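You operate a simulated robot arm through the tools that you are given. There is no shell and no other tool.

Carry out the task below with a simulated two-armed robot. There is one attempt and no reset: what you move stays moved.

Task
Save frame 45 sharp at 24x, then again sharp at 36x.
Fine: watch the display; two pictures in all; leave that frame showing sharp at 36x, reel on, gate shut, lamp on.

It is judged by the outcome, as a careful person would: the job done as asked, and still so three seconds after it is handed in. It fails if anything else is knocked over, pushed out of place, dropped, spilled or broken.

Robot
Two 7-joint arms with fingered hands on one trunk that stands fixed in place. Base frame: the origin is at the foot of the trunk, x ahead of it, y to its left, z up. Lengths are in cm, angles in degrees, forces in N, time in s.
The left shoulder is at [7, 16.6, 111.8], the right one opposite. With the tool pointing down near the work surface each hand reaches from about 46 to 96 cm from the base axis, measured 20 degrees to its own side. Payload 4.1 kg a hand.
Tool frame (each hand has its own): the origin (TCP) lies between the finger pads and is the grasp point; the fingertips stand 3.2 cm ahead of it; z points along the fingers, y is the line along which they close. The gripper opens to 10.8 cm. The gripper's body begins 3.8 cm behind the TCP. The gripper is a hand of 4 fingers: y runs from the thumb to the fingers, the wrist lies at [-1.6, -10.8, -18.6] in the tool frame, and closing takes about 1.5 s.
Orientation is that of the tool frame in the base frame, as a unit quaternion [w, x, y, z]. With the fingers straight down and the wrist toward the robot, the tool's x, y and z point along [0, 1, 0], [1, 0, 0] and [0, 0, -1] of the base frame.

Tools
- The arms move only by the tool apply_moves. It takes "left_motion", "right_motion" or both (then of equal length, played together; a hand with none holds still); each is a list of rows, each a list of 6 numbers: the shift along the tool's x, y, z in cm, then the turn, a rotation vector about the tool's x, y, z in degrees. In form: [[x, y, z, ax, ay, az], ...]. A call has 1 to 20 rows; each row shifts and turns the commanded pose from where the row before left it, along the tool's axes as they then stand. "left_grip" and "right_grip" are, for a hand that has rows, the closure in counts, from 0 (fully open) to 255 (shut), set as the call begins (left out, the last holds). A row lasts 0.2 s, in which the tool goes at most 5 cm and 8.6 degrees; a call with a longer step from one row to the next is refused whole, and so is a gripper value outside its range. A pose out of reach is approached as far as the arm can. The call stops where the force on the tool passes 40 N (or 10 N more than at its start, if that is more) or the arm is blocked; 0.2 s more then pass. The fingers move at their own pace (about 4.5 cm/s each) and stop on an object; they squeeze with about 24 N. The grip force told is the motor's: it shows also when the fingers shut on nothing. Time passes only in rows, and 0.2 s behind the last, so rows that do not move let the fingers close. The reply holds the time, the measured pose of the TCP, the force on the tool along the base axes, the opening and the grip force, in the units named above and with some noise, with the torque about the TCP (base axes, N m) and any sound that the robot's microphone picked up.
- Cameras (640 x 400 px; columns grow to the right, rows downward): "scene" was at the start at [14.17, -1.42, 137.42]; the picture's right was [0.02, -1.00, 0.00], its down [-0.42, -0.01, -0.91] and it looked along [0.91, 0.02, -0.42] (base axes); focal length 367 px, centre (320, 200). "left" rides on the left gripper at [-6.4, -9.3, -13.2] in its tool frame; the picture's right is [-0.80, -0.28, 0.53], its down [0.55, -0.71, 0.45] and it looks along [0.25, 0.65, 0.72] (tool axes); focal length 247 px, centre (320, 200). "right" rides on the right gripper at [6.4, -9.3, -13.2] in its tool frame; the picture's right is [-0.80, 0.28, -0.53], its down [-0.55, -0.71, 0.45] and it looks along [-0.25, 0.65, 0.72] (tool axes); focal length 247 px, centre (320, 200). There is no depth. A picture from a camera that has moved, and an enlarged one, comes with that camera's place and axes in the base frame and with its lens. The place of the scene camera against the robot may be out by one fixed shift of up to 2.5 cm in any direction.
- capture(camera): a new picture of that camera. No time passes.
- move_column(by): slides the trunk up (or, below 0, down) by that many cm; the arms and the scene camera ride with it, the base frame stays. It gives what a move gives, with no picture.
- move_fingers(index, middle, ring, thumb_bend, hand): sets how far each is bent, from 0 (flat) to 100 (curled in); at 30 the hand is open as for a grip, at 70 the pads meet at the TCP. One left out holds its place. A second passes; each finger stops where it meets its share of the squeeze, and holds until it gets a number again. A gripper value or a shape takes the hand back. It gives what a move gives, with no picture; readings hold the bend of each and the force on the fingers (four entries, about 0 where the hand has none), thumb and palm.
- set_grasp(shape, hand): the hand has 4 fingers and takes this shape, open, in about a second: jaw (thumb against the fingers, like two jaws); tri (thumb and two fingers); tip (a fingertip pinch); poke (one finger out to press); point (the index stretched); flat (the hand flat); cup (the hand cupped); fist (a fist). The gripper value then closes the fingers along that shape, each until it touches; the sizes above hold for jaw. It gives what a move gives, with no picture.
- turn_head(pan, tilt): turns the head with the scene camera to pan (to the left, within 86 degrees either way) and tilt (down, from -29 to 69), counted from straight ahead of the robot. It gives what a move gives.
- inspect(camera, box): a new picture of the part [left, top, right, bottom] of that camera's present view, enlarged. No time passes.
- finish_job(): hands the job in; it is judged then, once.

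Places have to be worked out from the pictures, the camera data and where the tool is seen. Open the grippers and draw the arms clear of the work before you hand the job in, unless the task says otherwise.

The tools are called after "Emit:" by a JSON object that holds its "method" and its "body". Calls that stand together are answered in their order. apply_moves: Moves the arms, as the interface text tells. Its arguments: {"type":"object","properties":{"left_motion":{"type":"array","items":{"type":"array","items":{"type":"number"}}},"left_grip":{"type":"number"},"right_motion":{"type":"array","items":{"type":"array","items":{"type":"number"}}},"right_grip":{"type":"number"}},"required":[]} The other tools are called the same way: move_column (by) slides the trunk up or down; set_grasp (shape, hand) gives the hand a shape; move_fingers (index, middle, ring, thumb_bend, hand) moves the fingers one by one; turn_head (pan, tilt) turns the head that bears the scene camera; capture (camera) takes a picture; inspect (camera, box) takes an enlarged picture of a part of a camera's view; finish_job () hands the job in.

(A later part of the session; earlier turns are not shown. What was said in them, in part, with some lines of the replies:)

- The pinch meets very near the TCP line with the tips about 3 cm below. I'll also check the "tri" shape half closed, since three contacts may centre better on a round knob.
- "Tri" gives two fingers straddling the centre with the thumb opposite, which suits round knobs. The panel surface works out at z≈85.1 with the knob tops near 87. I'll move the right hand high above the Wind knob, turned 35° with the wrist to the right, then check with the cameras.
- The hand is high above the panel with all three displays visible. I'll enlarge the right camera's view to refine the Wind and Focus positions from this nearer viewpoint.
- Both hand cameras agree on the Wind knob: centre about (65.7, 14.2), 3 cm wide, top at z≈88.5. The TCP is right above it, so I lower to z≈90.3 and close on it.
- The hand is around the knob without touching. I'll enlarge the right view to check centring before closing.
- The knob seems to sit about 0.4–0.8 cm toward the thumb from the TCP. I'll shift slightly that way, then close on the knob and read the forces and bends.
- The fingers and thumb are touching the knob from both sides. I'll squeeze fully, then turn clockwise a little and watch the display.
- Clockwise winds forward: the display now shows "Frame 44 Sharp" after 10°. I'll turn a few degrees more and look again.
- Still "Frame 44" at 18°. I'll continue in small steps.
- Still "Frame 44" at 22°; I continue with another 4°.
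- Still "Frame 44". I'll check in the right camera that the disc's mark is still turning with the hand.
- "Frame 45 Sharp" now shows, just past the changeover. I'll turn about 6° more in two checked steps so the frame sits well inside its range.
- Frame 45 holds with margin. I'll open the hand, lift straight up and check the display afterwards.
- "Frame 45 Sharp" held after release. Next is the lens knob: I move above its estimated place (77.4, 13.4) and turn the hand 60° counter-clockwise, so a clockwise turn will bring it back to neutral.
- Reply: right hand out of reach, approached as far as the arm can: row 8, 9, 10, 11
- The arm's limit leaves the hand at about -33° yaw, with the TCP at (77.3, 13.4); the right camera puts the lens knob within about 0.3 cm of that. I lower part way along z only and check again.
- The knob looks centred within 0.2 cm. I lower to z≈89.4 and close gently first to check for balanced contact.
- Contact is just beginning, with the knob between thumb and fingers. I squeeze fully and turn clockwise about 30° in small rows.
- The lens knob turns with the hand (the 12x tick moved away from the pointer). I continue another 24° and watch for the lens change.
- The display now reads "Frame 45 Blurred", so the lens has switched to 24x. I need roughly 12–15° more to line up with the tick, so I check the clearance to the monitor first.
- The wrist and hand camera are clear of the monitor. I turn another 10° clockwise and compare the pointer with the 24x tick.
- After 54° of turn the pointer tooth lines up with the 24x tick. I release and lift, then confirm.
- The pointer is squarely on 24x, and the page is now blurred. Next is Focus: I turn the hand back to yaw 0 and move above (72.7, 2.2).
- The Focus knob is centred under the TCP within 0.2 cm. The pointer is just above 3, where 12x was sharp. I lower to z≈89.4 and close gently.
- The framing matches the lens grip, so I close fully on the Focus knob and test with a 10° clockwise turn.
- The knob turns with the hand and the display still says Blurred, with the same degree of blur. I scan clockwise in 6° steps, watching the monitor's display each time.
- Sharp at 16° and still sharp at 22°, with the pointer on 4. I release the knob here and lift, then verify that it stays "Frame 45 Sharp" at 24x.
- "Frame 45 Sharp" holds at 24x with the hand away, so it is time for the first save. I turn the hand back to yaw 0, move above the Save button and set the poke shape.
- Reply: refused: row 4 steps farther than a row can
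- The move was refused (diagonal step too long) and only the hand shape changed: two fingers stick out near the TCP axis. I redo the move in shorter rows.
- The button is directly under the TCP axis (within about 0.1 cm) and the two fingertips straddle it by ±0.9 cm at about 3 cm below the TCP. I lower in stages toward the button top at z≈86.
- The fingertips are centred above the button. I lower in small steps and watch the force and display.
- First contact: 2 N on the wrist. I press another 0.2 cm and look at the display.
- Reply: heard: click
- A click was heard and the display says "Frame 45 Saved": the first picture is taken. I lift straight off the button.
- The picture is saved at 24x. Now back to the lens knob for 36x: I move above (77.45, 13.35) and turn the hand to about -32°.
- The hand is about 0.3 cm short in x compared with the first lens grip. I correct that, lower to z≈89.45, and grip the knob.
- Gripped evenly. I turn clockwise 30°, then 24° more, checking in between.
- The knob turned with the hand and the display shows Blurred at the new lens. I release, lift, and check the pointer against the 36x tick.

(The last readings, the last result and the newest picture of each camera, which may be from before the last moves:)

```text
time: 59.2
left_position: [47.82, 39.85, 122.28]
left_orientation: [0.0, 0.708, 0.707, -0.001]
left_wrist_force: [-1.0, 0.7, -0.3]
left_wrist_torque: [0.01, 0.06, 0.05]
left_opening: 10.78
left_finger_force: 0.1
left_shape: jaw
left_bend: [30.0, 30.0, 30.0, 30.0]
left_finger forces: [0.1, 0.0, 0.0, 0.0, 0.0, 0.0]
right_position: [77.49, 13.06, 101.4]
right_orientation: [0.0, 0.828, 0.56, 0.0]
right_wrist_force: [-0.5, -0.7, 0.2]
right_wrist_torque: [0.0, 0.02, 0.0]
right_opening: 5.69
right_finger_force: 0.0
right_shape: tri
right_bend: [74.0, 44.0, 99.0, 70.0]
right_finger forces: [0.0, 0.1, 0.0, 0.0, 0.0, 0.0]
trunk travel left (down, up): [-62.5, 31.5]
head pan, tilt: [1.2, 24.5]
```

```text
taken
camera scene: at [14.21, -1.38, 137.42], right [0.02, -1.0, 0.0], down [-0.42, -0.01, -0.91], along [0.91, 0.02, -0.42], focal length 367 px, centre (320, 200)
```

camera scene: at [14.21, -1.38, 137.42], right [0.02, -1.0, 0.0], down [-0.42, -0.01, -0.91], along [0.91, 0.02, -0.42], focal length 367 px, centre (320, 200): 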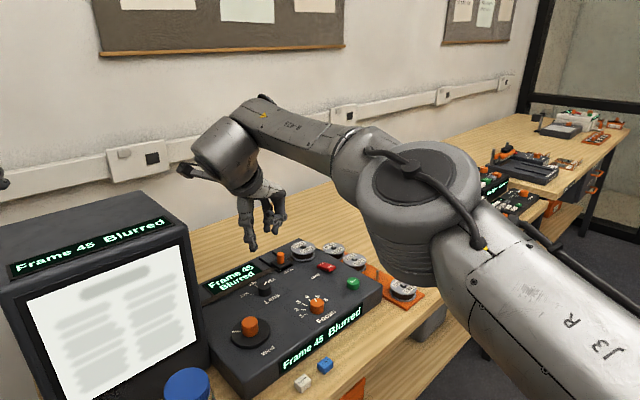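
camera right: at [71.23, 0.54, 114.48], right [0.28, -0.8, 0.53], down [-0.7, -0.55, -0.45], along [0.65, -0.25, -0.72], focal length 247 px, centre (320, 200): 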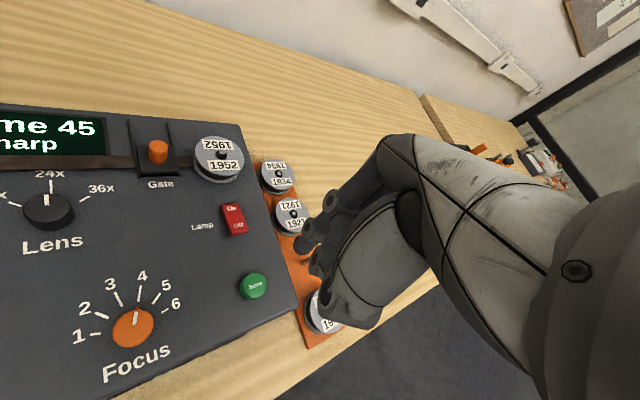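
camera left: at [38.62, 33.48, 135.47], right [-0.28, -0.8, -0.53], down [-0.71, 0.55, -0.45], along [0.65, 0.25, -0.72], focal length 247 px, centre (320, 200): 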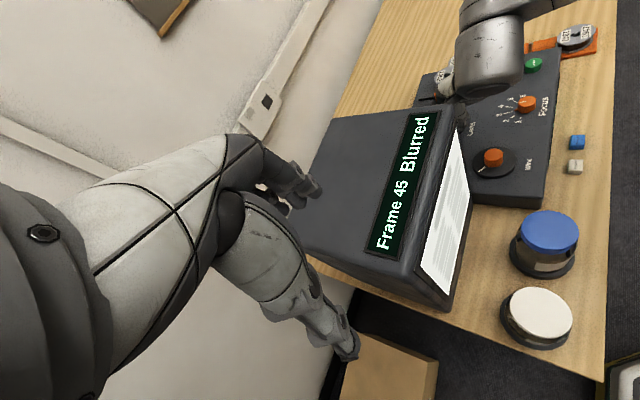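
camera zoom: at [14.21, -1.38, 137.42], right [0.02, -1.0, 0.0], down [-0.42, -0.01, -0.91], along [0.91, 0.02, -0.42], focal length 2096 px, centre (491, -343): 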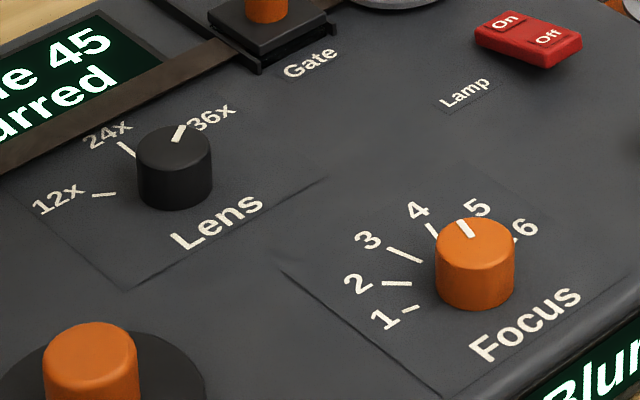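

The pointer is on 36x. Now Focus again: I move above (72.6, 2.1) with the hand turned about -20°, ready for a clockwise scan.

Emit:
{"method": "apply_moves", "body": {"right_motion": [[0, 0, 0, 0, 0, -7.3], [0, 0, 0, 0, 0, -7.3], [0, 0, 0, 0, 0, -7.3], [-3.7, -1.63, 0, 0, 0, 0], [-3.7, -1.63, 0, 0, 0, 0], [-3.7, -1.63, 0, 0, 0, 0], [0, 0, 0, 0, 0, -6.7], [0, 0, 0, 0, 0, -6.7], [0, 0, 0, 0, 0, -6.6], [0, 0, 4, 0, 0, 0], [0, 0, 4, 0, 0, 0], [0, 0, 2.5, 0, 0, 0], [0, 0, 0, 0, 0, 0]]}}

Emit:
{"method": "inspect", "body": {"camera": "right", "box": [240, 170, 400, 330]}}

Emit:
{"method": "inspect", "body": {"camera": "scene", "box": [190, 210, 400, 370]}}

```text
time: 62.0
left_position: [47.74, 39.83, 122.29]
left_orientation: [0.0, 0.707, 0.707, -0.001]
left_wrist_force: [0.1, -0.7, 0.1]
left_wrist_torque: [0.01, -0.01, -0.03]
left_opening: 10.76
left_finger_force: 0.0
left_shape: jaw
left_bend: [30.0, 30.0, 30.0, 30.0]
left_finger forces: [0.0, 0.0, 0.0, 0.1, 0.1, 0.0]
right_position: [72.62, 2.27, 90.79]
right_orientation: [0.0, 0.573, 0.82, 0.0]
right_wrist_force: [0.9, -0.2, 0.6]
right_wrist_torque: [0.02, 0.01, 0.03]
right_opening: 5.7
right_finger_force: 0.1
right_shape: tri
right_bend: [74.0, 44.0, 99.0, 70.0]
right_finger forces: [0.0, 0.1, 0.0, 0.1, 0.1, 0.0]
trunk travel left (down, up): [-62.5, 31.5]
head pan, tilt: [1.2, 24.5]
```

```text
2.50 times, centred on (320, 250) of right
camera zoom: at [61.76, 5.18, 103.93], right [0.54, -0.65, 0.53], down [-0.48, -0.76, -0.45], along [0.7, -0.01, -0.72], focal length 617 px, centre (320, 75)
```

zoom: 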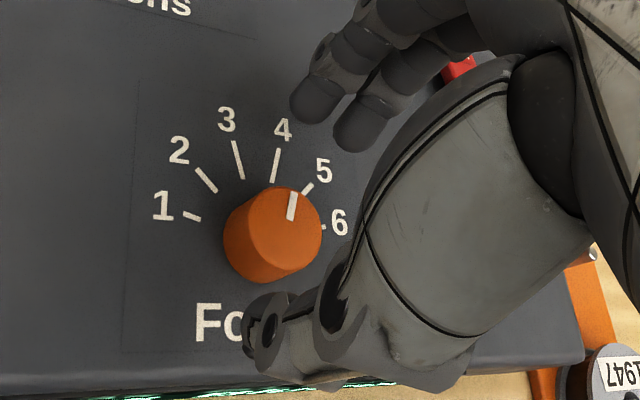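

```text
2.50 times, centred on (295, 290) of scene
camera zoom: at [14.15, -1.4, 137.42], right [0.02, -1.0, 0.0], down [-0.42, -0.01, -0.91], along [0.91, 0.02, -0.42], focal length 917 px, centre (382, -25)
```

zoom: 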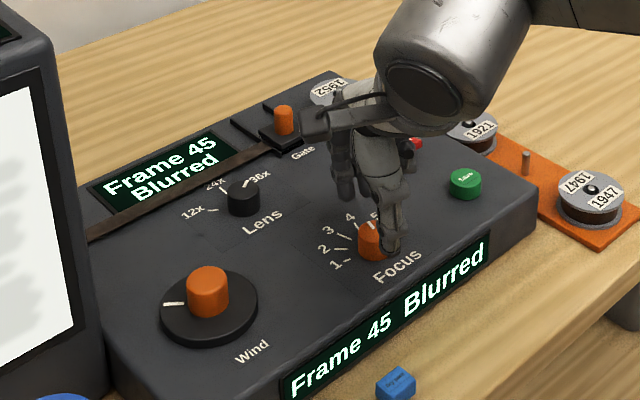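

I shift by (-0.15, -0.2) in the tool frame to match the previous grip location, lower to z≈89.35 and close on the knob.

Emit:
{"method": "apply_moves", "body": {"right_motion": [[-0.15, -0.2, 0.7, 0, 0, 0], [0, 0, 0.75, 0, 0, 0], [0, 0, 0, 0, 0, 0], [0, 0, 0, 0, 0, 0]]}}

Emit:
{"method": "apply_moves", "body": {"right_motion": [[0, 0, 0, 0, 0, 0], [0, 0, 0, 0, 0, 0], [0, 0, 0, 0, 0, 0], [0, 0, 0, 0, 0, 0], [0, 0, 0, 0, 0, 0], [0, 0, 0, 0, 0, 0], [0, 0, 0, 0, 0, 0]], "right_grip": 255}}

Emit:
{"method": "apply_moves", "body": {"right_motion": [[0, 0, 0, 0, 0, 6], [0, 0, 0, 0, 0, 0]]}}

Emit:
{"method": "inspect", "body": {"camera": "scene", "box": [0, 200, 210, 400]}}

Emit:
{"method": "inspect", "body": {"camera": "right", "box": [240, 170, 400, 330]}}

```text
time: 63.0
left_position: [47.96, 39.66, 122.35]
left_orientation: [0.0, 0.708, 0.707, 0.0]
left_wrist_force: [-0.4, -0.4, 0.1]
left_wrist_torque: [-0.01, 0.0, 0.01]
left_opening: 10.78
left_finger_force: 0.1
left_shape: jaw
left_bend: [30.0, 30.0, 30.0, 30.0]
left_finger forces: [0.1, 0.0, 0.1, 0.0, 0.0, 0.0]
right_position: [72.38, 2.18, 89.38]
right_orientation: [0.001, 0.573, 0.819, 0.0]
right_wrist_force: [-0.4, 0.2, 1.0]
right_wrist_torque: [-0.03, -0.03, -0.02]
right_opening: 5.68
right_finger_force: 0.1
right_shape: tri
right_bend: [74.0, 44.0, 99.0, 70.0]
right_finger forces: [0.0, 0.0, 0.0, 0.1, 0.0, 0.0]
trunk travel left (down, up): [-62.5, 31.5]
head pan, tilt: [1.2, 24.5]
```

```text
time: 64.6
left_position: [47.72, 39.86, 122.29]
left_orientation: [0.0, 0.707, 0.707, 0.0]
left_wrist_force: [0.2, 0.0, 0.0]
left_wrist_torque: [-0.03, 0.02, 0.04]
left_opening: 10.78
left_finger_force: 0.1
left_shape: jaw
left_bend: [30.0, 30.0, 30.0, 30.0]
left_finger forces: [0.1, 0.0, 0.0, 0.0, 0.0, 0.0]
right_position: [72.55, 2.03, 89.39]
right_orientation: [0.0, 0.574, 0.819, 0.0]
right_wrist_force: [-1.1, 0.1, -0.2]
right_wrist_torque: [0.0, 0.04, 0.02]
right_opening: 1.89
right_finger_force: 23.6
right_shape: tri
right_bend: [73.0, 59.0, 100.0, 74.0]
right_finger forces: [9.9, 10.3, 0.1, 0.0, 21.4, 0.1]
trunk travel left (down, up): [-62.5, 31.5]
head pan, tilt: [1.2, 24.5]
```

```text
time: 65.2
left_position: [47.76, 39.82, 122.34]
left_orientation: [0.0, 0.707, 0.708, 0.0]
left_wrist_force: [1.6, -0.4, -0.2]
left_wrist_torque: [0.01, 0.01, -0.01]
left_opening: 10.77
left_finger_force: 0.1
left_shape: jaw
left_bend: [30.0, 30.0, 30.0, 30.0]
left_finger forces: [0.1, 0.1, 0.0, 0.0, 0.0, 0.0]
right_position: [72.48, 2.12, 89.45]
right_orientation: [0.0, 0.615, 0.788, 0.0]
right_wrist_force: [-0.3, 1.8, -0.4]
right_wrist_torque: [-0.03, 0.06, 0.01]
right_opening: 1.91
right_finger_force: 24.3
right_shape: tri
right_bend: [73.0, 59.0, 100.0, 74.0]
right_finger forces: [10.4, 10.7, 0.1, 0.0, 21.1, 0.0]
trunk travel left (down, up): [-62.5, 31.5]
head pan, tilt: [1.2, 24.5]
```

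```text
2.00 times, centred on (105, 300) of scene
camera zoom: at [14.18, -1.42, 137.42], right [0.02, -1.0, 0.0], down [-0.42, -0.01, -0.91], along [0.91, 0.02, -0.42], focal length 733 px, centre (750, 0)
```

zoom: 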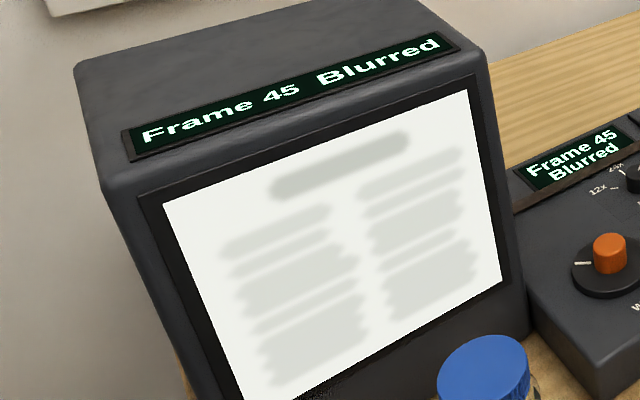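

```text
2.50 times, centred on (320, 250) of right
camera zoom: at [61.98, 6.08, 102.49], right [0.47, -0.71, 0.53], down [-0.55, -0.7, -0.45], along [0.69, -0.08, -0.72], focal length 617 px, centre (320, 75)
```

zoom: 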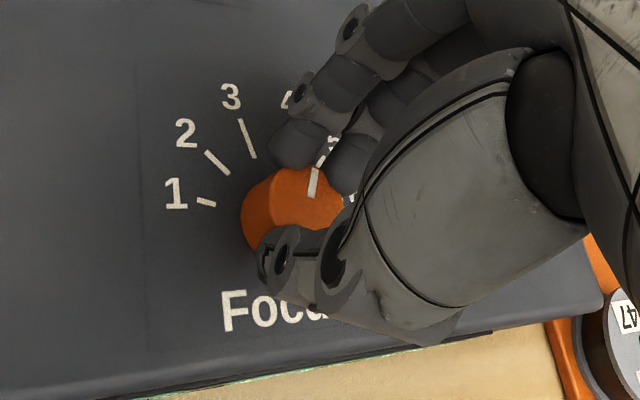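

Still blurred at +6°. I continue clockwise in 6° steps while watching the display.

Emit:
{"method": "apply_moves", "body": {"right_motion": [[0, 0, 0, 0, 0, 6], [0, 0, 0, 0, 0, 0]]}}

Emit:
{"method": "inspect", "body": {"camera": "scene", "box": [0, 200, 210, 400]}}

Emit:
{"method": "apply_moves", "body": {"right_motion": [[0, 0, 0, 0, 0, 6], [0, 0, 0, 0, 0, 0]]}}

Emit:
{"method": "inspect", "body": {"camera": "scene", "box": [0, 200, 210, 400]}}

```text
time: 65.8
left_position: [47.87, 39.83, 122.33]
left_orientation: [0.0, 0.707, 0.707, 0.001]
left_wrist_force: [-0.3, -0.3, -0.5]
left_wrist_torque: [-0.04, -0.01, 0.03]
left_opening: 10.77
left_finger_force: 0.0
left_shape: jaw
left_bend: [30.0, 30.0, 30.0, 30.0]
left_finger forces: [0.0, 0.0, 0.1, 0.0, 0.0, 0.0]
right_position: [72.52, 2.2, 89.41]
right_orientation: [0.0, 0.656, 0.755, 0.001]
right_wrist_force: [-1.7, 1.0, -0.6]
right_wrist_torque: [0.07, 0.12, 0.02]
right_opening: 1.87
right_finger_force: 23.7
right_shape: tri
right_bend: [73.0, 59.0, 100.0, 74.0]
right_finger forces: [10.4, 10.1, 0.1, 0.0, 21.7, 0.1]
trunk travel left (down, up): [-62.5, 31.5]
head pan, tilt: [1.2, 24.5]
```

```text
2.00 times, centred on (105, 300) of scene
camera zoom: at [14.16, -1.4, 137.42], right [0.02, -1.0, 0.0], down [-0.42, -0.01, -0.91], along [0.91, 0.02, -0.42], focal length 733 px, centre (750, 0)
```

zoom: 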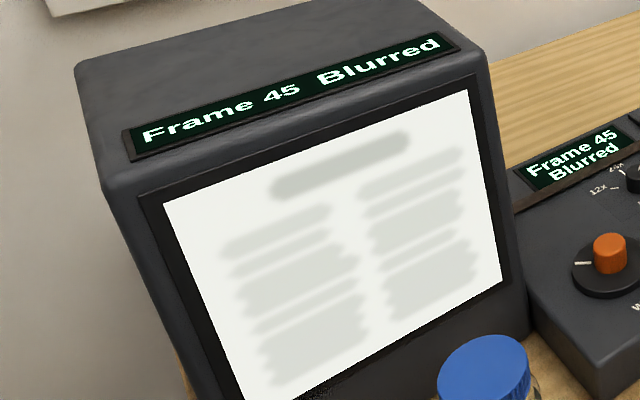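

```text
time: 66.4
left_position: [47.75, 39.84, 122.34]
left_orientation: [0.0, 0.707, 0.707, 0.0]
left_wrist_force: [-0.5, 0.3, 0.4]
left_wrist_torque: [0.01, 0.0, 0.01]
left_opening: 10.77
left_finger_force: 0.1
left_shape: jaw
left_bend: [30.0, 30.0, 30.0, 30.0]
left_finger forces: [0.1, 0.0, 0.0, 0.0, 0.1, 0.0]
right_position: [72.44, 2.08, 89.46]
right_orientation: [0.0, 0.695, 0.719, -0.001]
right_wrist_force: [-0.1, 4.0, -0.3]
right_wrist_torque: [0.07, 0.05, 0.01]
right_opening: 1.9
right_finger_force: 23.8
right_shape: tri
right_bend: [73.0, 59.0, 100.0, 74.0]
right_finger forces: [11.2, 10.4, 0.0, 0.1, 21.4, 0.0]
trunk travel left (down, up): [-62.5, 31.5]
head pan, tilt: [1.2, 24.5]
```

```text
2.00 times, centred on (105, 300) of scene
camera zoom: at [14.18, -1.37, 137.42], right [0.02, -1.0, 0.0], down [-0.42, -0.01, -0.91], along [0.91, 0.02, -0.42], focal length 733 px, centre (750, 0)
```

zoom: 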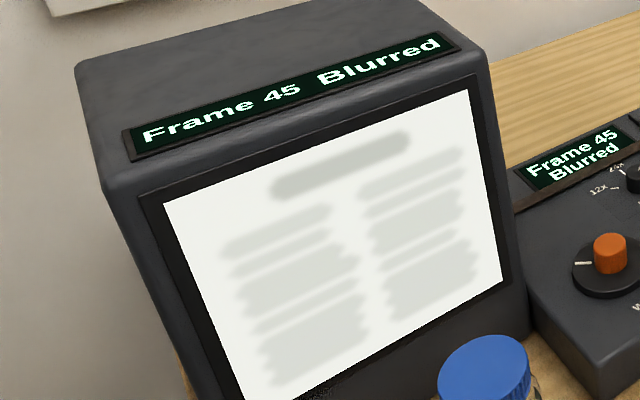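

Still blurred at +18°. I continue clockwise.

Emit:
{"method": "apply_moves", "body": {"right_motion": [[0, 0, 0, 0, 0, 5], [0, 0, 0, 0, 0, 0]]}}

Emit:
{"method": "inspect", "body": {"camera": "scene", "box": [0, 200, 210, 400]}}

Emit:
{"method": "apply_moves", "body": {"right_motion": [[0, 0, 0, 0, 0, 5], [0, 0, 0, 0, 0, 0]]}}

Emit:
{"method": "inspect", "body": {"camera": "scene", "box": [0, 200, 210, 400]}}

Emit:
{"method": "inspect", "body": {"camera": "right", "box": [240, 170, 400, 330]}}

```text
time: 67.0
left_position: [47.82, 39.81, 122.26]
left_orientation: [0.0, 0.707, 0.707, 0.0]
left_wrist_force: [-0.2, -0.1, -0.9]
left_wrist_torque: [0.01, 0.02, -0.01]
left_opening: 10.76
left_finger_force: 0.1
left_shape: jaw
left_bend: [30.0, 30.0, 30.0, 30.0]
left_finger forces: [0.0, 0.0, 0.0, 0.0, 0.0, 0.0]
right_position: [72.51, 2.2, 89.46]
right_orientation: [0.0, 0.725, 0.688, 0.0]
right_wrist_force: [-1.4, 4.9, -3.5]
right_wrist_torque: [0.1, 0.08, -0.02]
right_opening: 1.89
right_finger_force: 24.0
right_shape: tri
right_bend: [73.0, 59.0, 100.0, 74.0]
right_finger forces: [10.5, 9.5, 0.0, 0.0, 20.8, 0.1]
trunk travel left (down, up): [-62.5, 31.5]
head pan, tilt: [1.2, 24.5]
```

```text
2.00 times, centred on (105, 300) of scene
camera zoom: at [14.2, -1.35, 137.41], right [0.02, -1.0, 0.0], down [-0.42, -0.01, -0.91], along [0.91, 0.02, -0.42], focal length 733 px, centre (750, 0)
```

zoom: 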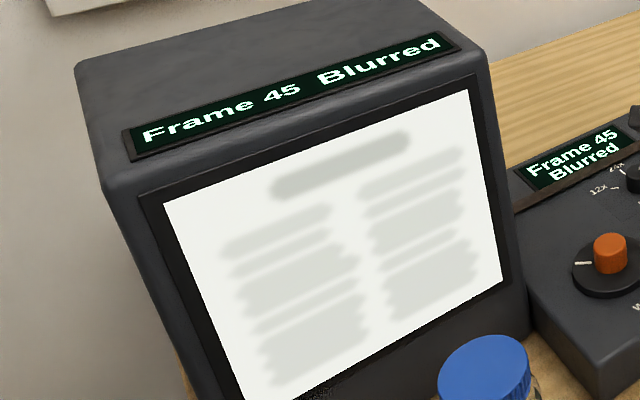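

```text
time: 67.6
left_position: [47.82, 39.8, 122.23]
left_orientation: [0.0, 0.708, 0.707, 0.0]
left_wrist_force: [0.8, -0.1, 0.4]
left_wrist_torque: [-0.01, 0.07, 0.0]
left_opening: 10.75
left_finger_force: 0.1
left_shape: jaw
left_bend: [30.0, 30.0, 30.0, 30.0]
left_finger forces: [0.0, 0.1, 0.0, 0.0, 0.0, 0.0]
right_position: [72.68, 2.11, 89.36]
right_orientation: [0.0, 0.755, 0.656, -0.001]
right_wrist_force: [-0.2, 4.8, -3.2]
right_wrist_torque: [0.11, 0.1, -0.01]
right_opening: 1.9
right_finger_force: 24.2
right_shape: tri
right_bend: [73.0, 59.0, 100.0, 74.0]
right_finger forces: [10.8, 9.4, 0.0, 0.1, 20.5, 0.1]
trunk travel left (down, up): [-62.5, 31.5]
head pan, tilt: [1.2, 24.5]
```

```text
2.00 times, centred on (105, 300) of scene
camera zoom: at [14.22, -1.33, 137.42], right [0.02, -1.0, 0.0], down [-0.42, -0.01, -0.91], along [0.91, 0.02, -0.42], focal length 733 px, centre (750, 0)
```

zoom: 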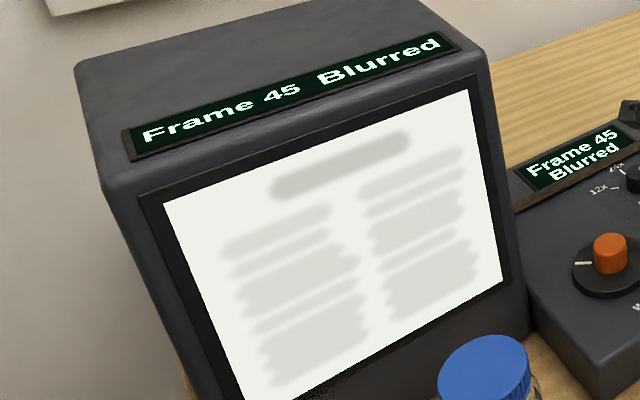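

```text
2.50 times, centred on (320, 250) of right
camera zoom: at [64.31, 9.79, 102.54], right [0.17, -0.83, 0.53], down [-0.78, -0.45, -0.45], along [0.61, -0.34, -0.72], focal length 617 px, centre (320, 75)
```

zoom: 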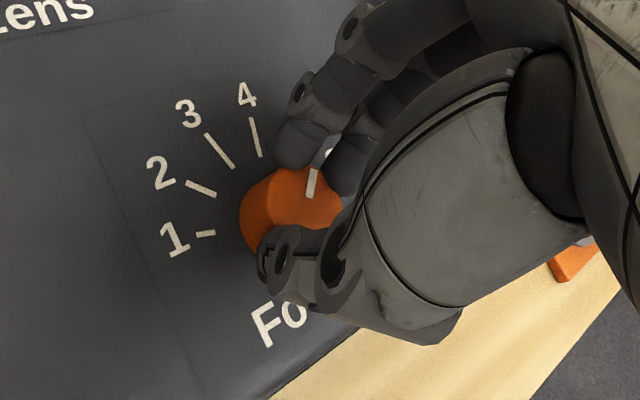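

Still blurred at +28° (pointer near 5). I continue clockwise toward 6.

Emit:
{"method": "apply_moves", "body": {"right_motion": [[0, 0, 0, 0, 0, 5], [0, 0, 0, 0, 0, 0]]}}

Emit:
{"method": "inspect", "body": {"camera": "scene", "box": [0, 200, 210, 400]}}

Emit:
{"method": "apply_moves", "body": {"right_motion": [[0, 0, 0, 0, 0, 5], [0, 0, 0, 0, 0, 0]]}}

Emit:
{"method": "inspect", "body": {"camera": "scene", "box": [0, 200, 210, 400]}}

```text
time: 68.2
left_position: [47.79, 39.93, 122.34]
left_orientation: [0.0, 0.707, 0.707, 0.0]
left_wrist_force: [1.6, 0.5, 0.5]
left_wrist_torque: [-0.01, 0.0, -0.02]
left_opening: 10.76
left_finger_force: 0.0
left_shape: jaw
left_bend: [30.0, 30.0, 30.0, 30.0]
left_finger forces: [0.0, 0.0, 0.0, 0.1, 0.0, 0.0]
right_position: [72.53, 2.12, 89.46]
right_orientation: [-0.001, 0.783, 0.622, 0.0]
right_wrist_force: [-0.4, 5.0, -3.9]
right_wrist_torque: [0.15, 0.09, 0.05]
right_opening: 1.87
right_finger_force: 23.8
right_shape: tri
right_bend: [73.0, 59.0, 100.0, 74.0]
right_finger forces: [10.3, 9.2, 0.0, 0.0, 20.3, 0.0]
trunk travel left (down, up): [-62.5, 31.5]
head pan, tilt: [1.2, 24.5]
```

```text
2.00 times, centred on (105, 300) of scene
camera zoom: at [14.21, -1.34, 137.42], right [0.02, -1.0, 0.0], down [-0.42, -0.01, -0.91], along [0.91, 0.02, -0.42], focal length 733 px, centre (750, 0)
```

zoom: 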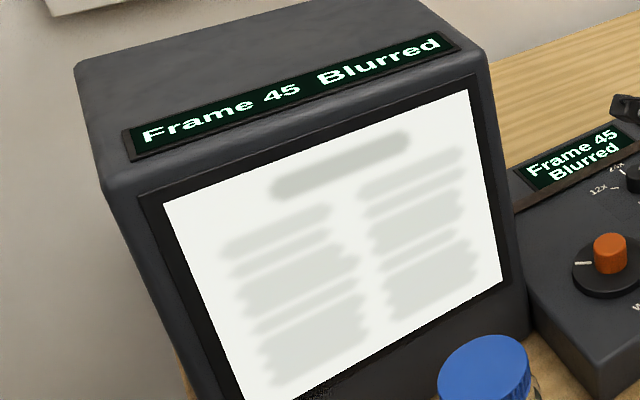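

```text
time: 68.8
left_position: [47.78, 39.94, 122.32]
left_orientation: [0.0, 0.707, 0.707, 0.001]
left_wrist_force: [-0.6, 0.2, 1.4]
left_wrist_torque: [-0.01, -0.03, -0.01]
left_opening: 10.76
left_finger_force: 0.1
left_shape: jaw
left_bend: [30.0, 30.0, 30.0, 30.0]
left_finger forces: [0.0, 0.0, 0.0, 0.0, 0.1, 0.0]
right_position: [72.64, 2.21, 89.43]
right_orientation: [0.0, 0.809, 0.588, 0.0]
right_wrist_force: [1.2, 4.5, -3.2]
right_wrist_torque: [0.18, 0.05, 0.07]
right_opening: 1.87
right_finger_force: 23.6
right_shape: tri
right_bend: [73.0, 59.0, 100.0, 74.0]
right_finger forces: [10.2, 9.0, 0.0, 0.0, 19.9, 0.0]
trunk travel left (down, up): [-62.5, 31.5]
head pan, tilt: [1.2, 24.5]
```

```text
2.00 times, centred on (105, 300) of scene
camera zoom: at [14.23, -1.33, 137.41], right [0.02, -1.0, 0.0], down [-0.42, -0.01, -0.91], along [0.91, 0.02, -0.42], focal length 733 px, centre (750, 0)
```

zoom: 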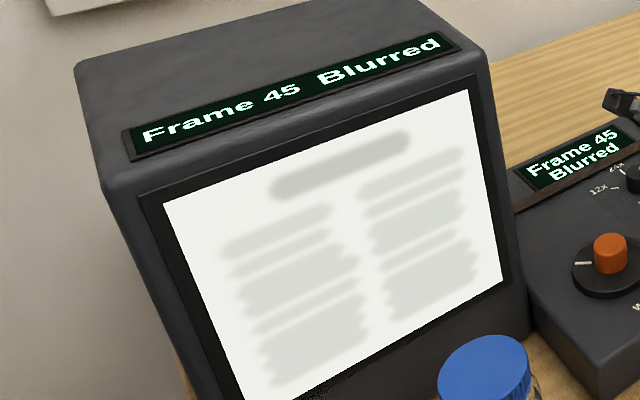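

Still blurred at +38°. I check that the knob still follows, then continue.

Emit:
{"method": "inspect", "body": {"camera": "right", "box": [240, 170, 400, 330]}}

Emit:
{"method": "apply_moves", "body": {"right_motion": [[0, 0, 0, 0, 0, 5], [0, 0, 0, 0, 0, 0]]}}

Emit:
{"method": "inspect", "body": {"camera": "scene", "box": [0, 200, 210, 400]}}

Emit:
{"method": "apply_moves", "body": {"right_motion": [[0, 0, 0, 0, 0, 5], [0, 0, 0, 0, 0, 0]]}}

Emit:
{"method": "inspect", "body": {"camera": "scene", "box": [0, 200, 210, 400]}}

Emit:
{"method": "inspect", "body": {"camera": "right", "box": [240, 170, 400, 330]}}

```text
2.50 times, centred on (320, 250) of right
camera zoom: at [65.8, 11.12, 102.56], right [0.02, -0.85, 0.53], down [-0.84, -0.3, -0.45], along [0.54, -0.44, -0.72], focal length 617 px, centre (320, 75)
```

zoom: 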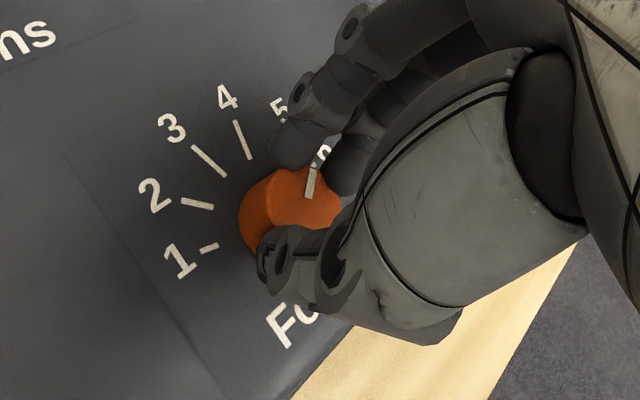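

```text
time: 69.4
left_position: [47.8, 39.84, 122.28]
left_orientation: [-0.001, 0.707, 0.707, -0.001]
left_wrist_force: [0.0, -0.6, 0.4]
left_wrist_torque: [0.01, 0.01, 0.06]
left_opening: 10.78
left_finger_force: 0.1
left_shape: jaw
left_bend: [30.0, 30.0, 30.0, 30.0]
left_finger forces: [0.0, 0.0, 0.1, 0.0, 0.0, 0.1]
right_position: [72.59, 2.12, 89.52]
right_orientation: [0.0, 0.833, 0.553, 0.0]
right_wrist_force: [2.1, 7.5, -3.1]
right_wrist_torque: [0.19, -0.02, 0.01]
right_opening: 1.88
right_finger_force: 23.5
right_shape: tri
right_bend: [73.0, 59.0, 100.0, 74.0]
right_finger forces: [11.0, 9.3, 0.0, 0.1, 19.9, 0.0]
trunk travel left (down, up): [-62.5, 31.5]
head pan, tilt: [1.2, 24.5]
```

```text
2.00 times, centred on (105, 300) of scene
camera zoom: at [14.25, -1.31, 137.41], right [0.02, -1.0, 0.0], down [-0.42, -0.01, -0.91], along [0.91, 0.02, -0.42], focal length 733 px, centre (750, 0)
```

zoom: 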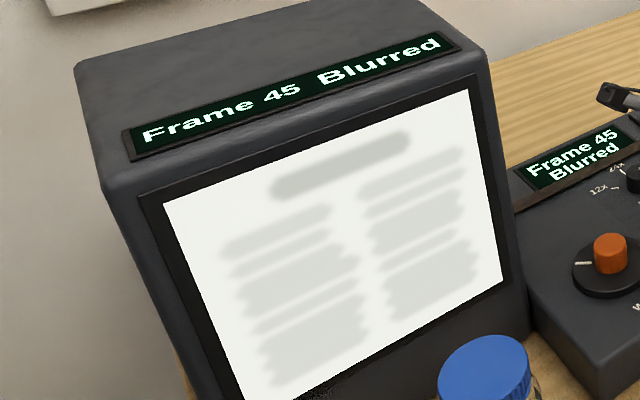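

```text
time: 70.0
left_position: [47.88, 40.0, 122.28]
left_orientation: [0.0, 0.708, 0.706, -0.001]
left_wrist_force: [-0.1, -0.2, 0.3]
left_wrist_torque: [0.02, 0.01, 0.02]
left_opening: 10.78
left_finger_force: 0.1
left_shape: jaw
left_bend: [30.0, 30.0, 30.0, 30.0]
left_finger forces: [0.0, 0.0, 0.1, 0.0, 0.0, 0.0]
right_position: [72.62, 2.15, 89.39]
right_orientation: [0.0, 0.857, 0.515, -0.001]
right_wrist_force: [2.6, 7.6, -2.9]
right_wrist_torque: [0.23, -0.01, 0.01]
right_opening: 1.86
right_finger_force: 23.8
right_shape: tri
right_bend: [73.0, 59.0, 100.0, 74.0]
right_finger forces: [11.0, 9.1, 0.0, 0.1, 19.4, 0.2]
trunk travel left (down, up): [-62.5, 31.5]
head pan, tilt: [1.2, 24.5]
```

```text
2.00 times, centred on (105, 300) of scene
camera zoom: at [14.27, -1.29, 137.41], right [0.02, -1.0, 0.0], down [-0.42, -0.01, -0.91], along [0.91, 0.02, -0.42], focal length 733 px, centre (750, 0)
```

zoom: 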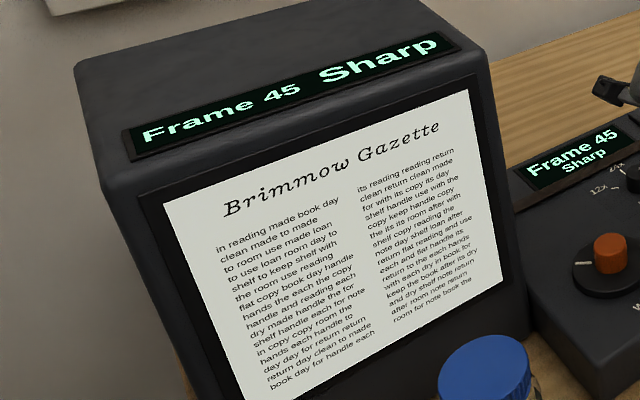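

```text
2.50 times, centred on (320, 250) of right
camera zoom: at [67.49, 12.17, 102.58], right [-0.12, -0.84, 0.53], down [-0.88, -0.15, -0.45], along [0.46, -0.52, -0.72], focal length 617 px, centre (320, 75)
```

zoom: 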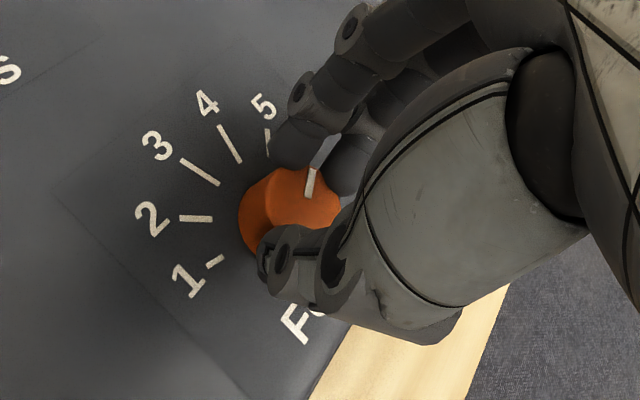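

Sharp at +48° (pointer between 5 and 6). I go 3° further to sit well inside the sharp window and check.

Emit:
{"method": "apply_moves", "body": {"right_motion": [[0, 0, 0, 0, 0, 3], [0, 0, 0, 0, 0, 0]]}}

Emit:
{"method": "inspect", "body": {"camera": "scene", "box": [0, 200, 210, 400]}}

```text
time: 70.6
left_position: [47.89, 39.97, 122.22]
left_orientation: [0.0, 0.707, 0.707, -0.001]
left_wrist_force: [-0.2, 0.3, -0.3]
left_wrist_torque: [0.0, -0.04, 0.0]
left_opening: 10.8
left_finger_force: 0.0
left_shape: jaw
left_bend: [30.0, 30.0, 30.0, 30.0]
left_finger forces: [0.0, 0.1, 0.0, 0.0, 0.0, 0.0]
right_position: [72.59, 2.21, 89.49]
right_orientation: [0.0, 0.87, 0.492, 0.0]
right_wrist_force: [3.1, 8.8, -3.2]
right_wrist_torque: [0.28, -0.08, 0.02]
right_opening: 1.87
right_finger_force: 23.9
right_shape: tri
right_bend: [73.0, 59.0, 100.0, 74.0]
right_finger forces: [11.2, 8.7, 0.1, 0.0, 20.1, 0.0]
trunk travel left (down, up): [-62.5, 31.5]
head pan, tilt: [1.2, 24.5]
```

```text
2.00 times, centred on (105, 300) of scene
camera zoom: at [14.27, -1.26, 137.41], right [0.02, -1.0, 0.0], down [-0.42, -0.01, -0.91], along [0.91, 0.02, -0.42], focal length 733 px, centre (750, 0)
```

zoom: 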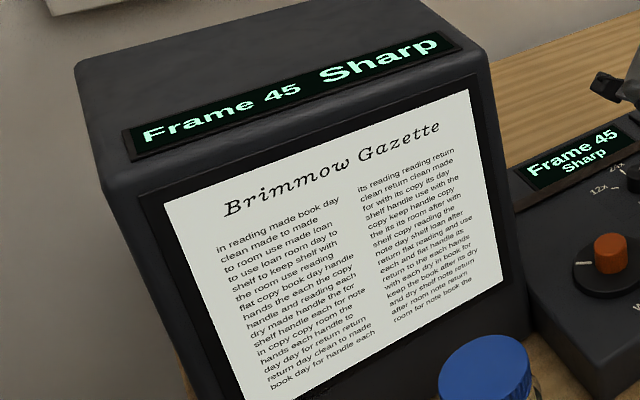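

Still Sharp with margin. I release the Focus knob, lift straight up, and verify.

Emit:
{"method": "apply_moves", "body": {"right_motion": [[0, 0, 0, 0, 0, 0], [0, 0, 0, 0, 0, 0], [0, 0, 0, 0, 0, 0], [0, 0, 0, 0, 0, 0], [0, 0, -4, 0, 0, 0], [0, 0, -4, 0, 0, 0], [0, 0, -4, 0, 0, 0], [0, 0, 0, 0, 0, 0]], "right_grip": 120}}

Emit:
{"method": "capture", "body": {"camera": "scene"}}

Emit:
{"method": "inspect", "body": {"camera": "scene", "box": [230, 240, 390, 370]}}

```text
time: 72.4
left_position: [47.84, 39.86, 122.27]
left_orientation: [0.0, 0.707, 0.707, 0.0]
left_wrist_force: [0.0, -0.5, 0.1]
left_wrist_torque: [-0.02, 0.02, -0.01]
left_opening: 10.79
left_finger_force: 0.1
left_shape: jaw
left_bend: [30.0, 30.0, 30.0, 30.0]
left_finger forces: [0.0, 0.0, 0.0, 0.0, 0.0, 0.1]
right_position: [72.76, 2.01, 101.59]
right_orientation: [0.0, 0.87, 0.493, 0.001]
right_wrist_force: [0.5, -0.8, -0.3]
right_wrist_torque: [0.02, 0.0, -0.03]
right_opening: 5.66
right_finger_force: 0.1
right_shape: tri
right_bend: [74.0, 44.0, 99.0, 70.0]
right_finger forces: [0.1, 0.1, 0.0, 0.0, 0.0, 0.1]
trunk travel left (down, up): [-62.5, 31.5]
head pan, tilt: [1.2, 24.5]
```

```text
taken
camera scene: at [14.22, -1.4, 137.41], right [0.02, -1.0, 0.0], down [-0.42, -0.01, -0.91], along [0.91, 0.02, -0.42], focal length 367 px, centre (320, 200)
```

scene: 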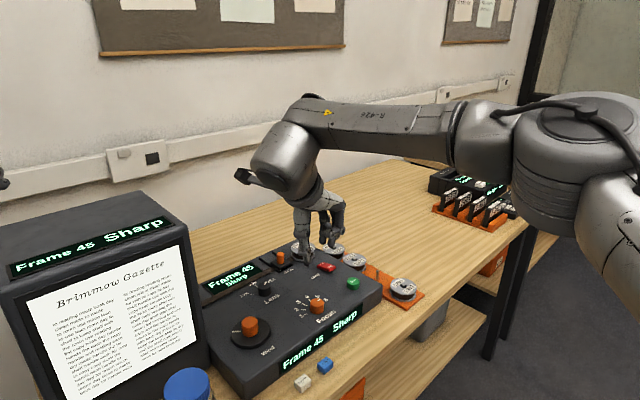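

```text
3.08 times, centred on (310, 305) of scene
camera zoom: at [14.22, -1.4, 137.41], right [0.02, -1.0, 0.0], down [-0.42, -0.01, -0.91], along [0.91, 0.02, -0.42], focal length 1128 px, centre (351, -123)
```

zoom: 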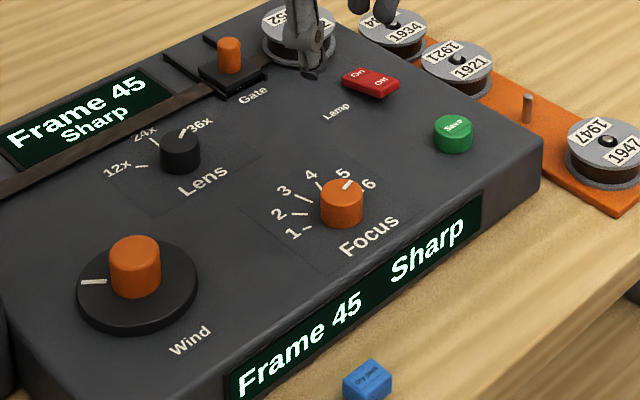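

"Frame 45 Sharp" at 36x holds. I turn the hand back to yaw 0, take the poke shape, and move above the Save button for the second press.

Emit:
{"method": "apply_moves", "body": {"right_motion": [[0, 0, 0, 0, 0, -7.75], [0, 0, 0, 0, 0, -7.75], [0, 0, 0, 0, 0, -7.75], [0, 0, 0, 0, 0, -7.75], [-2.6, 2.58, 0, 0, 0, 0], [-2.6, 2.58, 0, 0, 0, 0], [-2.6, 2.58, 0, 0, 0, 0], [0, 0, 0, 0, 0, 0]]}}

Emit:
{"method": "set_grasp", "body": {"hand": "right", "shape": "poke"}}

Emit:
{"method": "inspect", "body": {"camera": "right", "box": [220, 170, 380, 330]}}

Emit:
{"method": "capture", "body": {"camera": "scene"}}

```text
time: 74.2
left_position: [47.56, 39.91, 122.29]
left_orientation: [-0.001, 0.707, 0.707, 0.0]
left_wrist_force: [1.0, -0.4, 0.6]
left_wrist_torque: [-0.01, 0.02, -0.02]
left_opening: 10.78
left_finger_force: 0.1
left_shape: jaw
left_bend: [30.0, 30.0, 30.0, 30.0]
left_finger forces: [0.0, 0.0, 0.0, 0.0, 0.0, 0.1]
right_position: [80.4, -5.67, 101.69]
right_orientation: [0.0, 0.706, 0.708, 0.0]
right_wrist_force: [0.6, -0.6, 0.2]
right_wrist_torque: [0.01, -0.03, -0.02]
right_opening: 5.66
right_finger_force: 0.1
right_shape: tri
right_bend: [74.0, 44.0, 99.0, 70.0]
right_finger forces: [0.0, 0.1, 0.0, 0.0, 0.0, 0.1]
trunk travel left (down, up): [-62.5, 31.5]
head pan, tilt: [1.2, 24.5]
```

```text
time: 75.1
left_position: [47.74, 39.87, 122.25]
left_orientation: [0.001, 0.707, 0.707, -0.001]
left_wrist_force: [-0.3, -0.2, -0.7]
left_wrist_torque: [0.02, 0.02, 0.01]
left_opening: 10.76
left_finger_force: 0.0
left_shape: jaw
left_bend: [30.0, 30.0, 30.0, 30.0]
left_finger forces: [0.0, 0.1, 0.0, 0.0, 0.0, 0.0]
right_position: [80.19, -5.65, 101.49]
right_orientation: [0.002, 0.707, 0.707, 0.001]
right_wrist_force: [0.7, 0.0, -0.8]
right_wrist_torque: [-0.02, 0.01, 0.02]
right_opening: 0.0
right_finger_force: 0.0
right_shape: poke
right_bend: [70.0, 70.0, 99.0, 100.0]
right_finger forces: [0.1, 0.0, 0.0, 0.0, 0.1, 0.0]
trunk travel left (down, up): [-62.5, 31.5]
head pan, tilt: [1.2, 24.5]
```

```text
2.50 times, centred on (300, 250) of right
camera zoom: at [71.08, 0.71, 114.68], right [0.28, -0.8, 0.53], down [-0.71, -0.55, -0.45], along [0.65, -0.25, -0.72], focal length 617 px, centre (370, 75)
```

zoom: 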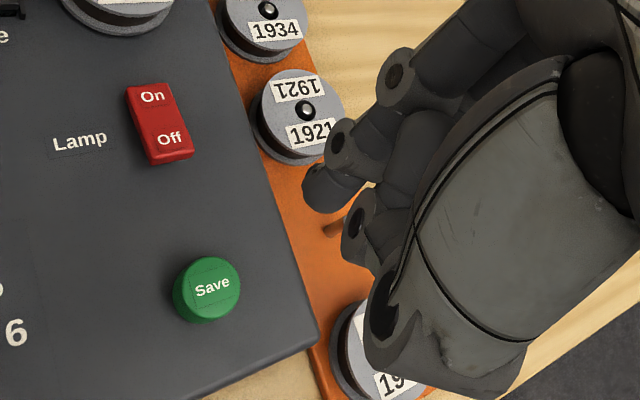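

```text
taken
camera scene: at [14.17, -1.41, 137.42], right [0.02, -1.0, 0.0], down [-0.42, -0.01, -0.91], along [0.91, 0.02, -0.42], focal length 367 px, centre (320, 200)
```

scene: 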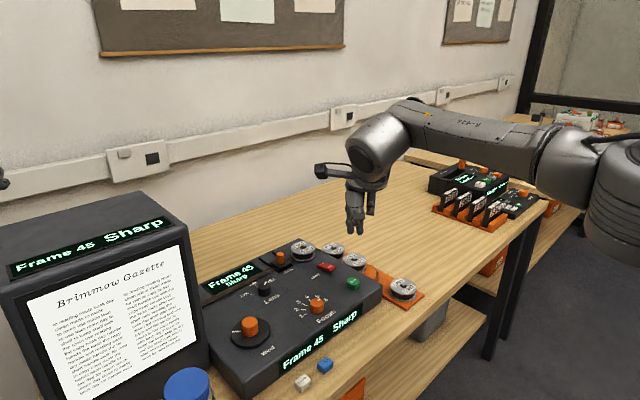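

The Save button sits as before under the fingertips. I lower to just above it, then press in small steps until the single click.

Emit:
{"method": "apply_moves", "body": {"right_motion": [[-0.1, 0, 4, 0, 0, 0], [0, 0, 4, 0, 0, 0], [0, 0, 2.5, 0, 0, 0], [0, 0, 0.8, 0, 0, 0], [0, 0, 0.3, 0, 0, 0], [0, 0, 0, 0, 0, 0]]}}

Emit:
{"method": "inspect", "body": {"camera": "scene", "box": [270, 210, 430, 370]}}

```text
time: 76.5
left_position: [47.75, 39.79, 122.28]
left_orientation: [0.001, 0.707, 0.708, -0.001]
left_wrist_force: [-0.1, 0.2, -0.6]
left_wrist_torque: [0.03, 0.0, 0.03]
left_opening: 10.78
left_finger_force: 0.2
left_shape: jaw
left_bend: [30.0, 30.0, 30.0, 30.0]
left_finger forces: [0.1, 0.1, 0.0, 0.0, 0.0, 0.0]
right_position: [80.27, -5.89, 89.99]
right_orientation: [0.0, 0.707, 0.707, -0.001]
right_wrist_force: [0.2, 0.4, -0.1]
right_wrist_torque: [0.02, 0.03, 0.0]
right_opening: 0.01
right_finger_force: 0.0
right_shape: poke
right_bend: [70.0, 70.0, 99.0, 100.0]
right_finger forces: [0.0, 0.1, 0.1, 0.0, 0.0, 0.1]
trunk travel left (down, up): [-62.5, 31.5]
head pan, tilt: [1.2, 24.5]
```

```text
2.50 times, centred on (350, 290) of scene
camera zoom: at [14.17, -1.41, 137.42], right [0.02, -1.0, 0.0], down [-0.42, -0.01, -0.91], along [0.91, 0.02, -0.42], focal length 917 px, centre (245, -25)
```

zoom: 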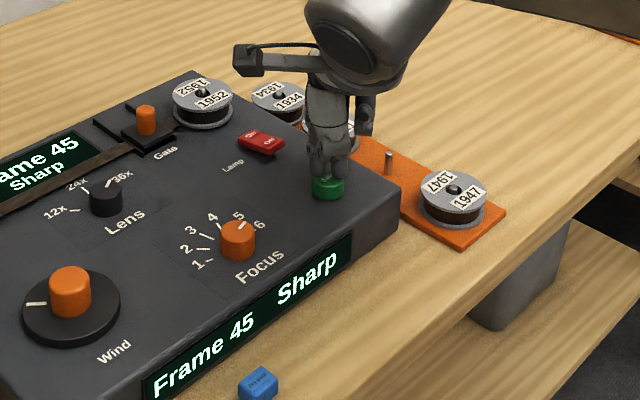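

Hovering just above the button, display still "Frame 45 Sharp" at 36x. I press down 0.4 cm and listen for the click.

Emit:
{"method": "apply_moves", "body": {"right_motion": [[0, 0, 0.2, 0, 0, 0], [0, 0, 0.2, 0, 0, 0], [0, 0, 0, 0, 0, 0]]}}

Emit:
{"method": "inspect", "body": {"camera": "scene", "box": [270, 210, 430, 370]}}

```text
time: 77.3
left_position: [47.66, 39.78, 122.28]
left_orientation: [0.001, 0.708, 0.707, 0.0]
left_wrist_force: [0.3, 0.2, 0.3]
left_wrist_torque: [-0.03, 0.04, -0.03]
left_opening: 10.76
left_finger_force: 0.1
left_shape: jaw
left_bend: [30.0, 30.0, 30.0, 30.0]
left_finger forces: [0.0, 0.0, 0.0, 0.0, 0.0, 0.1]
right_position: [80.33, -5.87, 89.6]
right_orientation: [0.0, 0.707, 0.707, 0.0]
right_wrist_force: [0.0, 1.3, 1.2]
right_wrist_torque: [0.01, -0.01, 0.01]
right_opening: 0.0
right_finger_force: 0.0
right_shape: poke
right_bend: [70.0, 70.0, 99.0, 100.0]
right_finger forces: [0.0, 1.4, 0.1, 0.0, 0.0, 0.0]
trunk travel left (down, up): [-62.5, 31.5]
head pan, tilt: [1.2, 24.5]
```

```text
2.50 times, centred on (350, 290) of scene
camera zoom: at [14.15, -1.4, 137.43], right [0.02, -1.0, 0.0], down [-0.42, -0.01, -0.91], along [0.91, 0.02, -0.42], focal length 917 px, centre (245, -25)
```

zoom: 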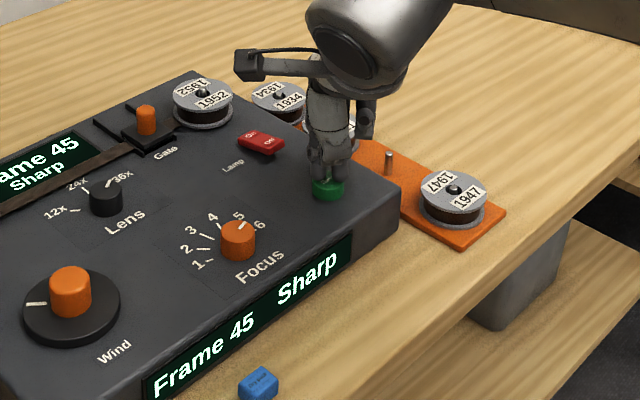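

Contact (1.4 N) but no click yet, and the display still reads Sharp. I press 0.2 cm further.

Emit:
{"method": "apply_moves", "body": {"right_motion": [[0, 0, 0.2, 0, 0, 0], [0, 0, 0, 0, 0, 0]]}}

Emit:
{"method": "inspect", "body": {"camera": "scene", "box": [270, 210, 430, 370]}}

```text
time: 77.9
left_position: [47.71, 39.8, 122.37]
left_orientation: [0.001, 0.707, 0.707, 0.0]
left_wrist_force: [0.8, -1.4, 0.5]
left_wrist_torque: [0.02, 0.0, -0.01]
left_opening: 10.78
left_finger_force: 0.1
left_shape: jaw
left_bend: [30.0, 30.0, 30.0, 30.0]
left_finger forces: [0.0, 0.1, 0.1, 0.0, 0.0, 0.0]
right_position: [80.19, -5.74, 89.34]
right_orientation: [0.0, 0.707, 0.708, 0.0]
right_wrist_force: [1.7, 0.3, 3.0]
right_wrist_torque: [0.0, -0.02, -0.01]
right_opening: 0.0
right_finger_force: 0.0
right_shape: poke
right_bend: [70.0, 70.0, 99.0, 100.0]
right_finger forces: [0.0, 2.4, 0.0, 0.0, 0.0, 0.1]
trunk travel left (down, up): [-62.5, 31.5]
head pan, tilt: [1.2, 24.5]
heard: click
```

```text
2.50 times, centred on (350, 290) of scene
camera zoom: at [14.14, -1.4, 137.43], right [0.02, -1.0, 0.0], down [-0.42, -0.01, -0.91], along [0.91, 0.02, -0.42], focal length 917 px, centre (245, -25)
```

zoom: 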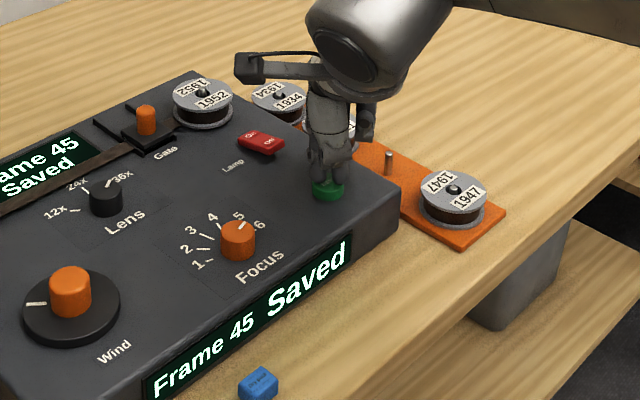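

The second click came and the display says "Frame 45 Saved" at 36x. I lift straight up, draw the right arm back clear of the panel, and open the hand.

Emit:
{"method": "apply_moves", "body": {"right_motion": [[0, 0, -2, 0, 0, 0], [0, 0, -4, 0, 0, 0], [0, 0, -4, 0, 0, 0], [0, 0, -4, 0, 0, 0], [0, 0, -4, 0, 0, 0], [0, 0, -4, 0, 0, 0], [-2, -4, 0, 0, 0, 0], [-2, -4, 0, 0, 0, 0], [-2, -4, 0, 0, 0, 0], [-3, -4, 0, 0, 0, 0], [-3, -4, 0, 0, 0, 0], [-3, -3, 0, 0, 0, 0], [0, 0, 0, 0, 0, 0]]}}

Emit:
{"method": "set_grasp", "body": {"hand": "right", "shape": "jaw"}}

Emit:
{"method": "capture", "body": {"camera": "scene"}}

Emit:
{"method": "inspect", "body": {"camera": "scene", "box": [190, 220, 430, 400]}}

Emit:
{"method": "inspect", "body": {"camera": "scene", "box": [0, 200, 210, 400]}}

```text
time: 80.7
left_position: [47.79, 39.77, 122.26]
left_orientation: [-0.001, 0.707, 0.707, -0.001]
left_wrist_force: [0.8, 0.1, 0.4]
left_wrist_torque: [0.01, 0.01, 0.0]
left_opening: 10.77
left_finger_force: 0.0
left_shape: jaw
left_bend: [30.0, 30.0, 30.0, 30.0]
left_finger forces: [0.0, 0.0, 0.0, 0.1, 0.0, 0.0]
right_position: [57.26, -20.76, 111.3]
right_orientation: [0.0, 0.707, 0.707, -0.001]
right_wrist_force: [-0.8, 1.1, -0.5]
right_wrist_torque: [-0.02, 0.0, 0.0]
right_opening: 0.0
right_finger_force: 0.1
right_shape: poke
right_bend: [70.0, 70.0, 99.0, 100.0]
right_finger forces: [0.0, 0.0, 0.0, 0.1, 0.0, 0.1]
trunk travel left (down, up): [-62.5, 31.5]
head pan, tilt: [1.2, 24.5]
```

```text
time: 81.6
left_position: [47.69, 39.79, 122.3]
left_orientation: [0.0, 0.707, 0.708, -0.001]
left_wrist_force: [0.7, -0.1, 0.9]
left_wrist_torque: [0.02, 0.01, 0.0]
left_opening: 10.77
left_finger_force: 0.1
left_shape: jaw
left_bend: [30.0, 30.0, 30.0, 30.0]
left_finger forces: [0.0, 0.0, 0.1, 0.0, 0.1, 0.0]
right_position: [57.24, -20.82, 111.45]
right_orientation: [0.001, 0.707, 0.707, 0.001]
right_wrist_force: [0.4, 0.5, -0.2]
right_wrist_torque: [0.0, -0.03, -0.01]
right_opening: 10.76
right_finger_force: 0.2
right_shape: jaw
right_bend: [30.0, 30.0, 30.0, 30.0]
right_finger forces: [0.1, 0.1, 0.1, 0.1, 0.1, 0.1]
trunk travel left (down, up): [-62.5, 31.5]
head pan, tilt: [1.2, 24.5]
```

```text
taken
camera scene: at [14.15, -1.43, 137.42], right [0.02, -1.0, 0.0], down [-0.42, -0.01, -0.91], along [0.91, 0.02, -0.42], focal length 367 px, centre (320, 200)
```

scene: 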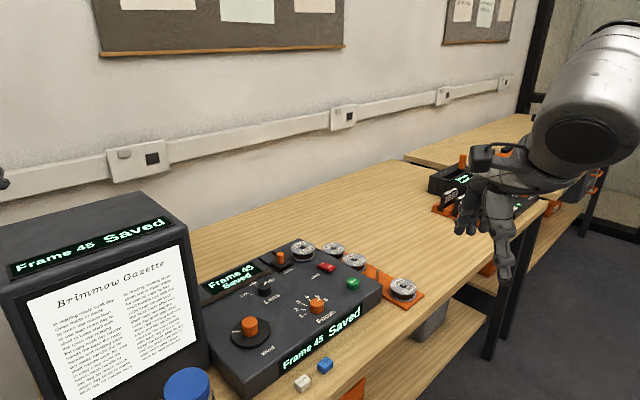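

```text
2.22 times, centred on (310, 310) of scene
camera zoom: at [14.15, -1.43, 137.42], right [0.02, -1.0, 0.0], down [-0.42, -0.01, -0.91], along [0.91, 0.02, -0.42], focal length 815 px, centre (342, -44)
```

zoom: 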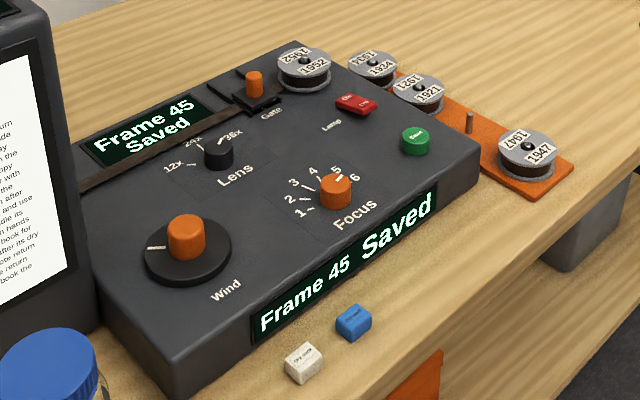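

```text
2.00 times, centred on (105, 300) of scene
camera zoom: at [14.15, -1.43, 137.42], right [0.02, -1.0, 0.0], down [-0.42, -0.01, -0.91], along [0.91, 0.02, -0.42], focal length 733 px, centre (750, 0)
```

zoom: 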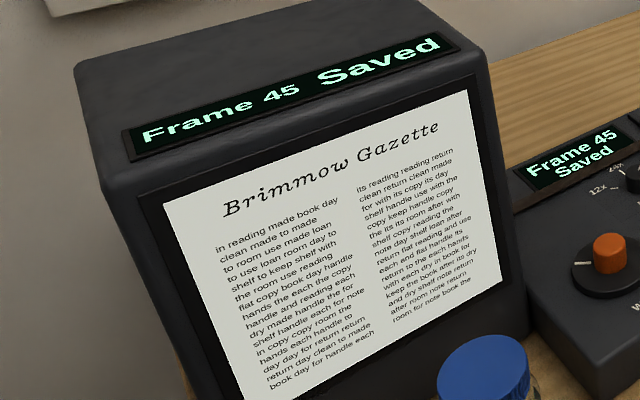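

Frame 45 shows sharp at 36x and reads "Saved". Exactly two saves were made, the reel is on, the gate is shut, the lamp is on and nothing else has moved. Both arms are clear with hands open, so I hand the job in.

Emit:
{"method": "finish_job", "body": {}}

```text
The job is handed in.
```

I saved frame 45 twice, sharp at 24x and then sharp at 36x, and handed the job in.

- **Pictures:** I pressed Save exactly twice. Both times the display read "Frame 45 Sharp" just before the press, and "Frame 45 Saved" with a click just after.
- **How it was left:** at the last look, frame 45 was on the screen and sharp, with the lens on 36x. The display still read "Saved". The reel was on, the gate shut and the lamp on.
- **Everything else:** nothing was knocked over or moved out of place, as far as the cameras show. Both arms were drawn back from the panel with the hands open.
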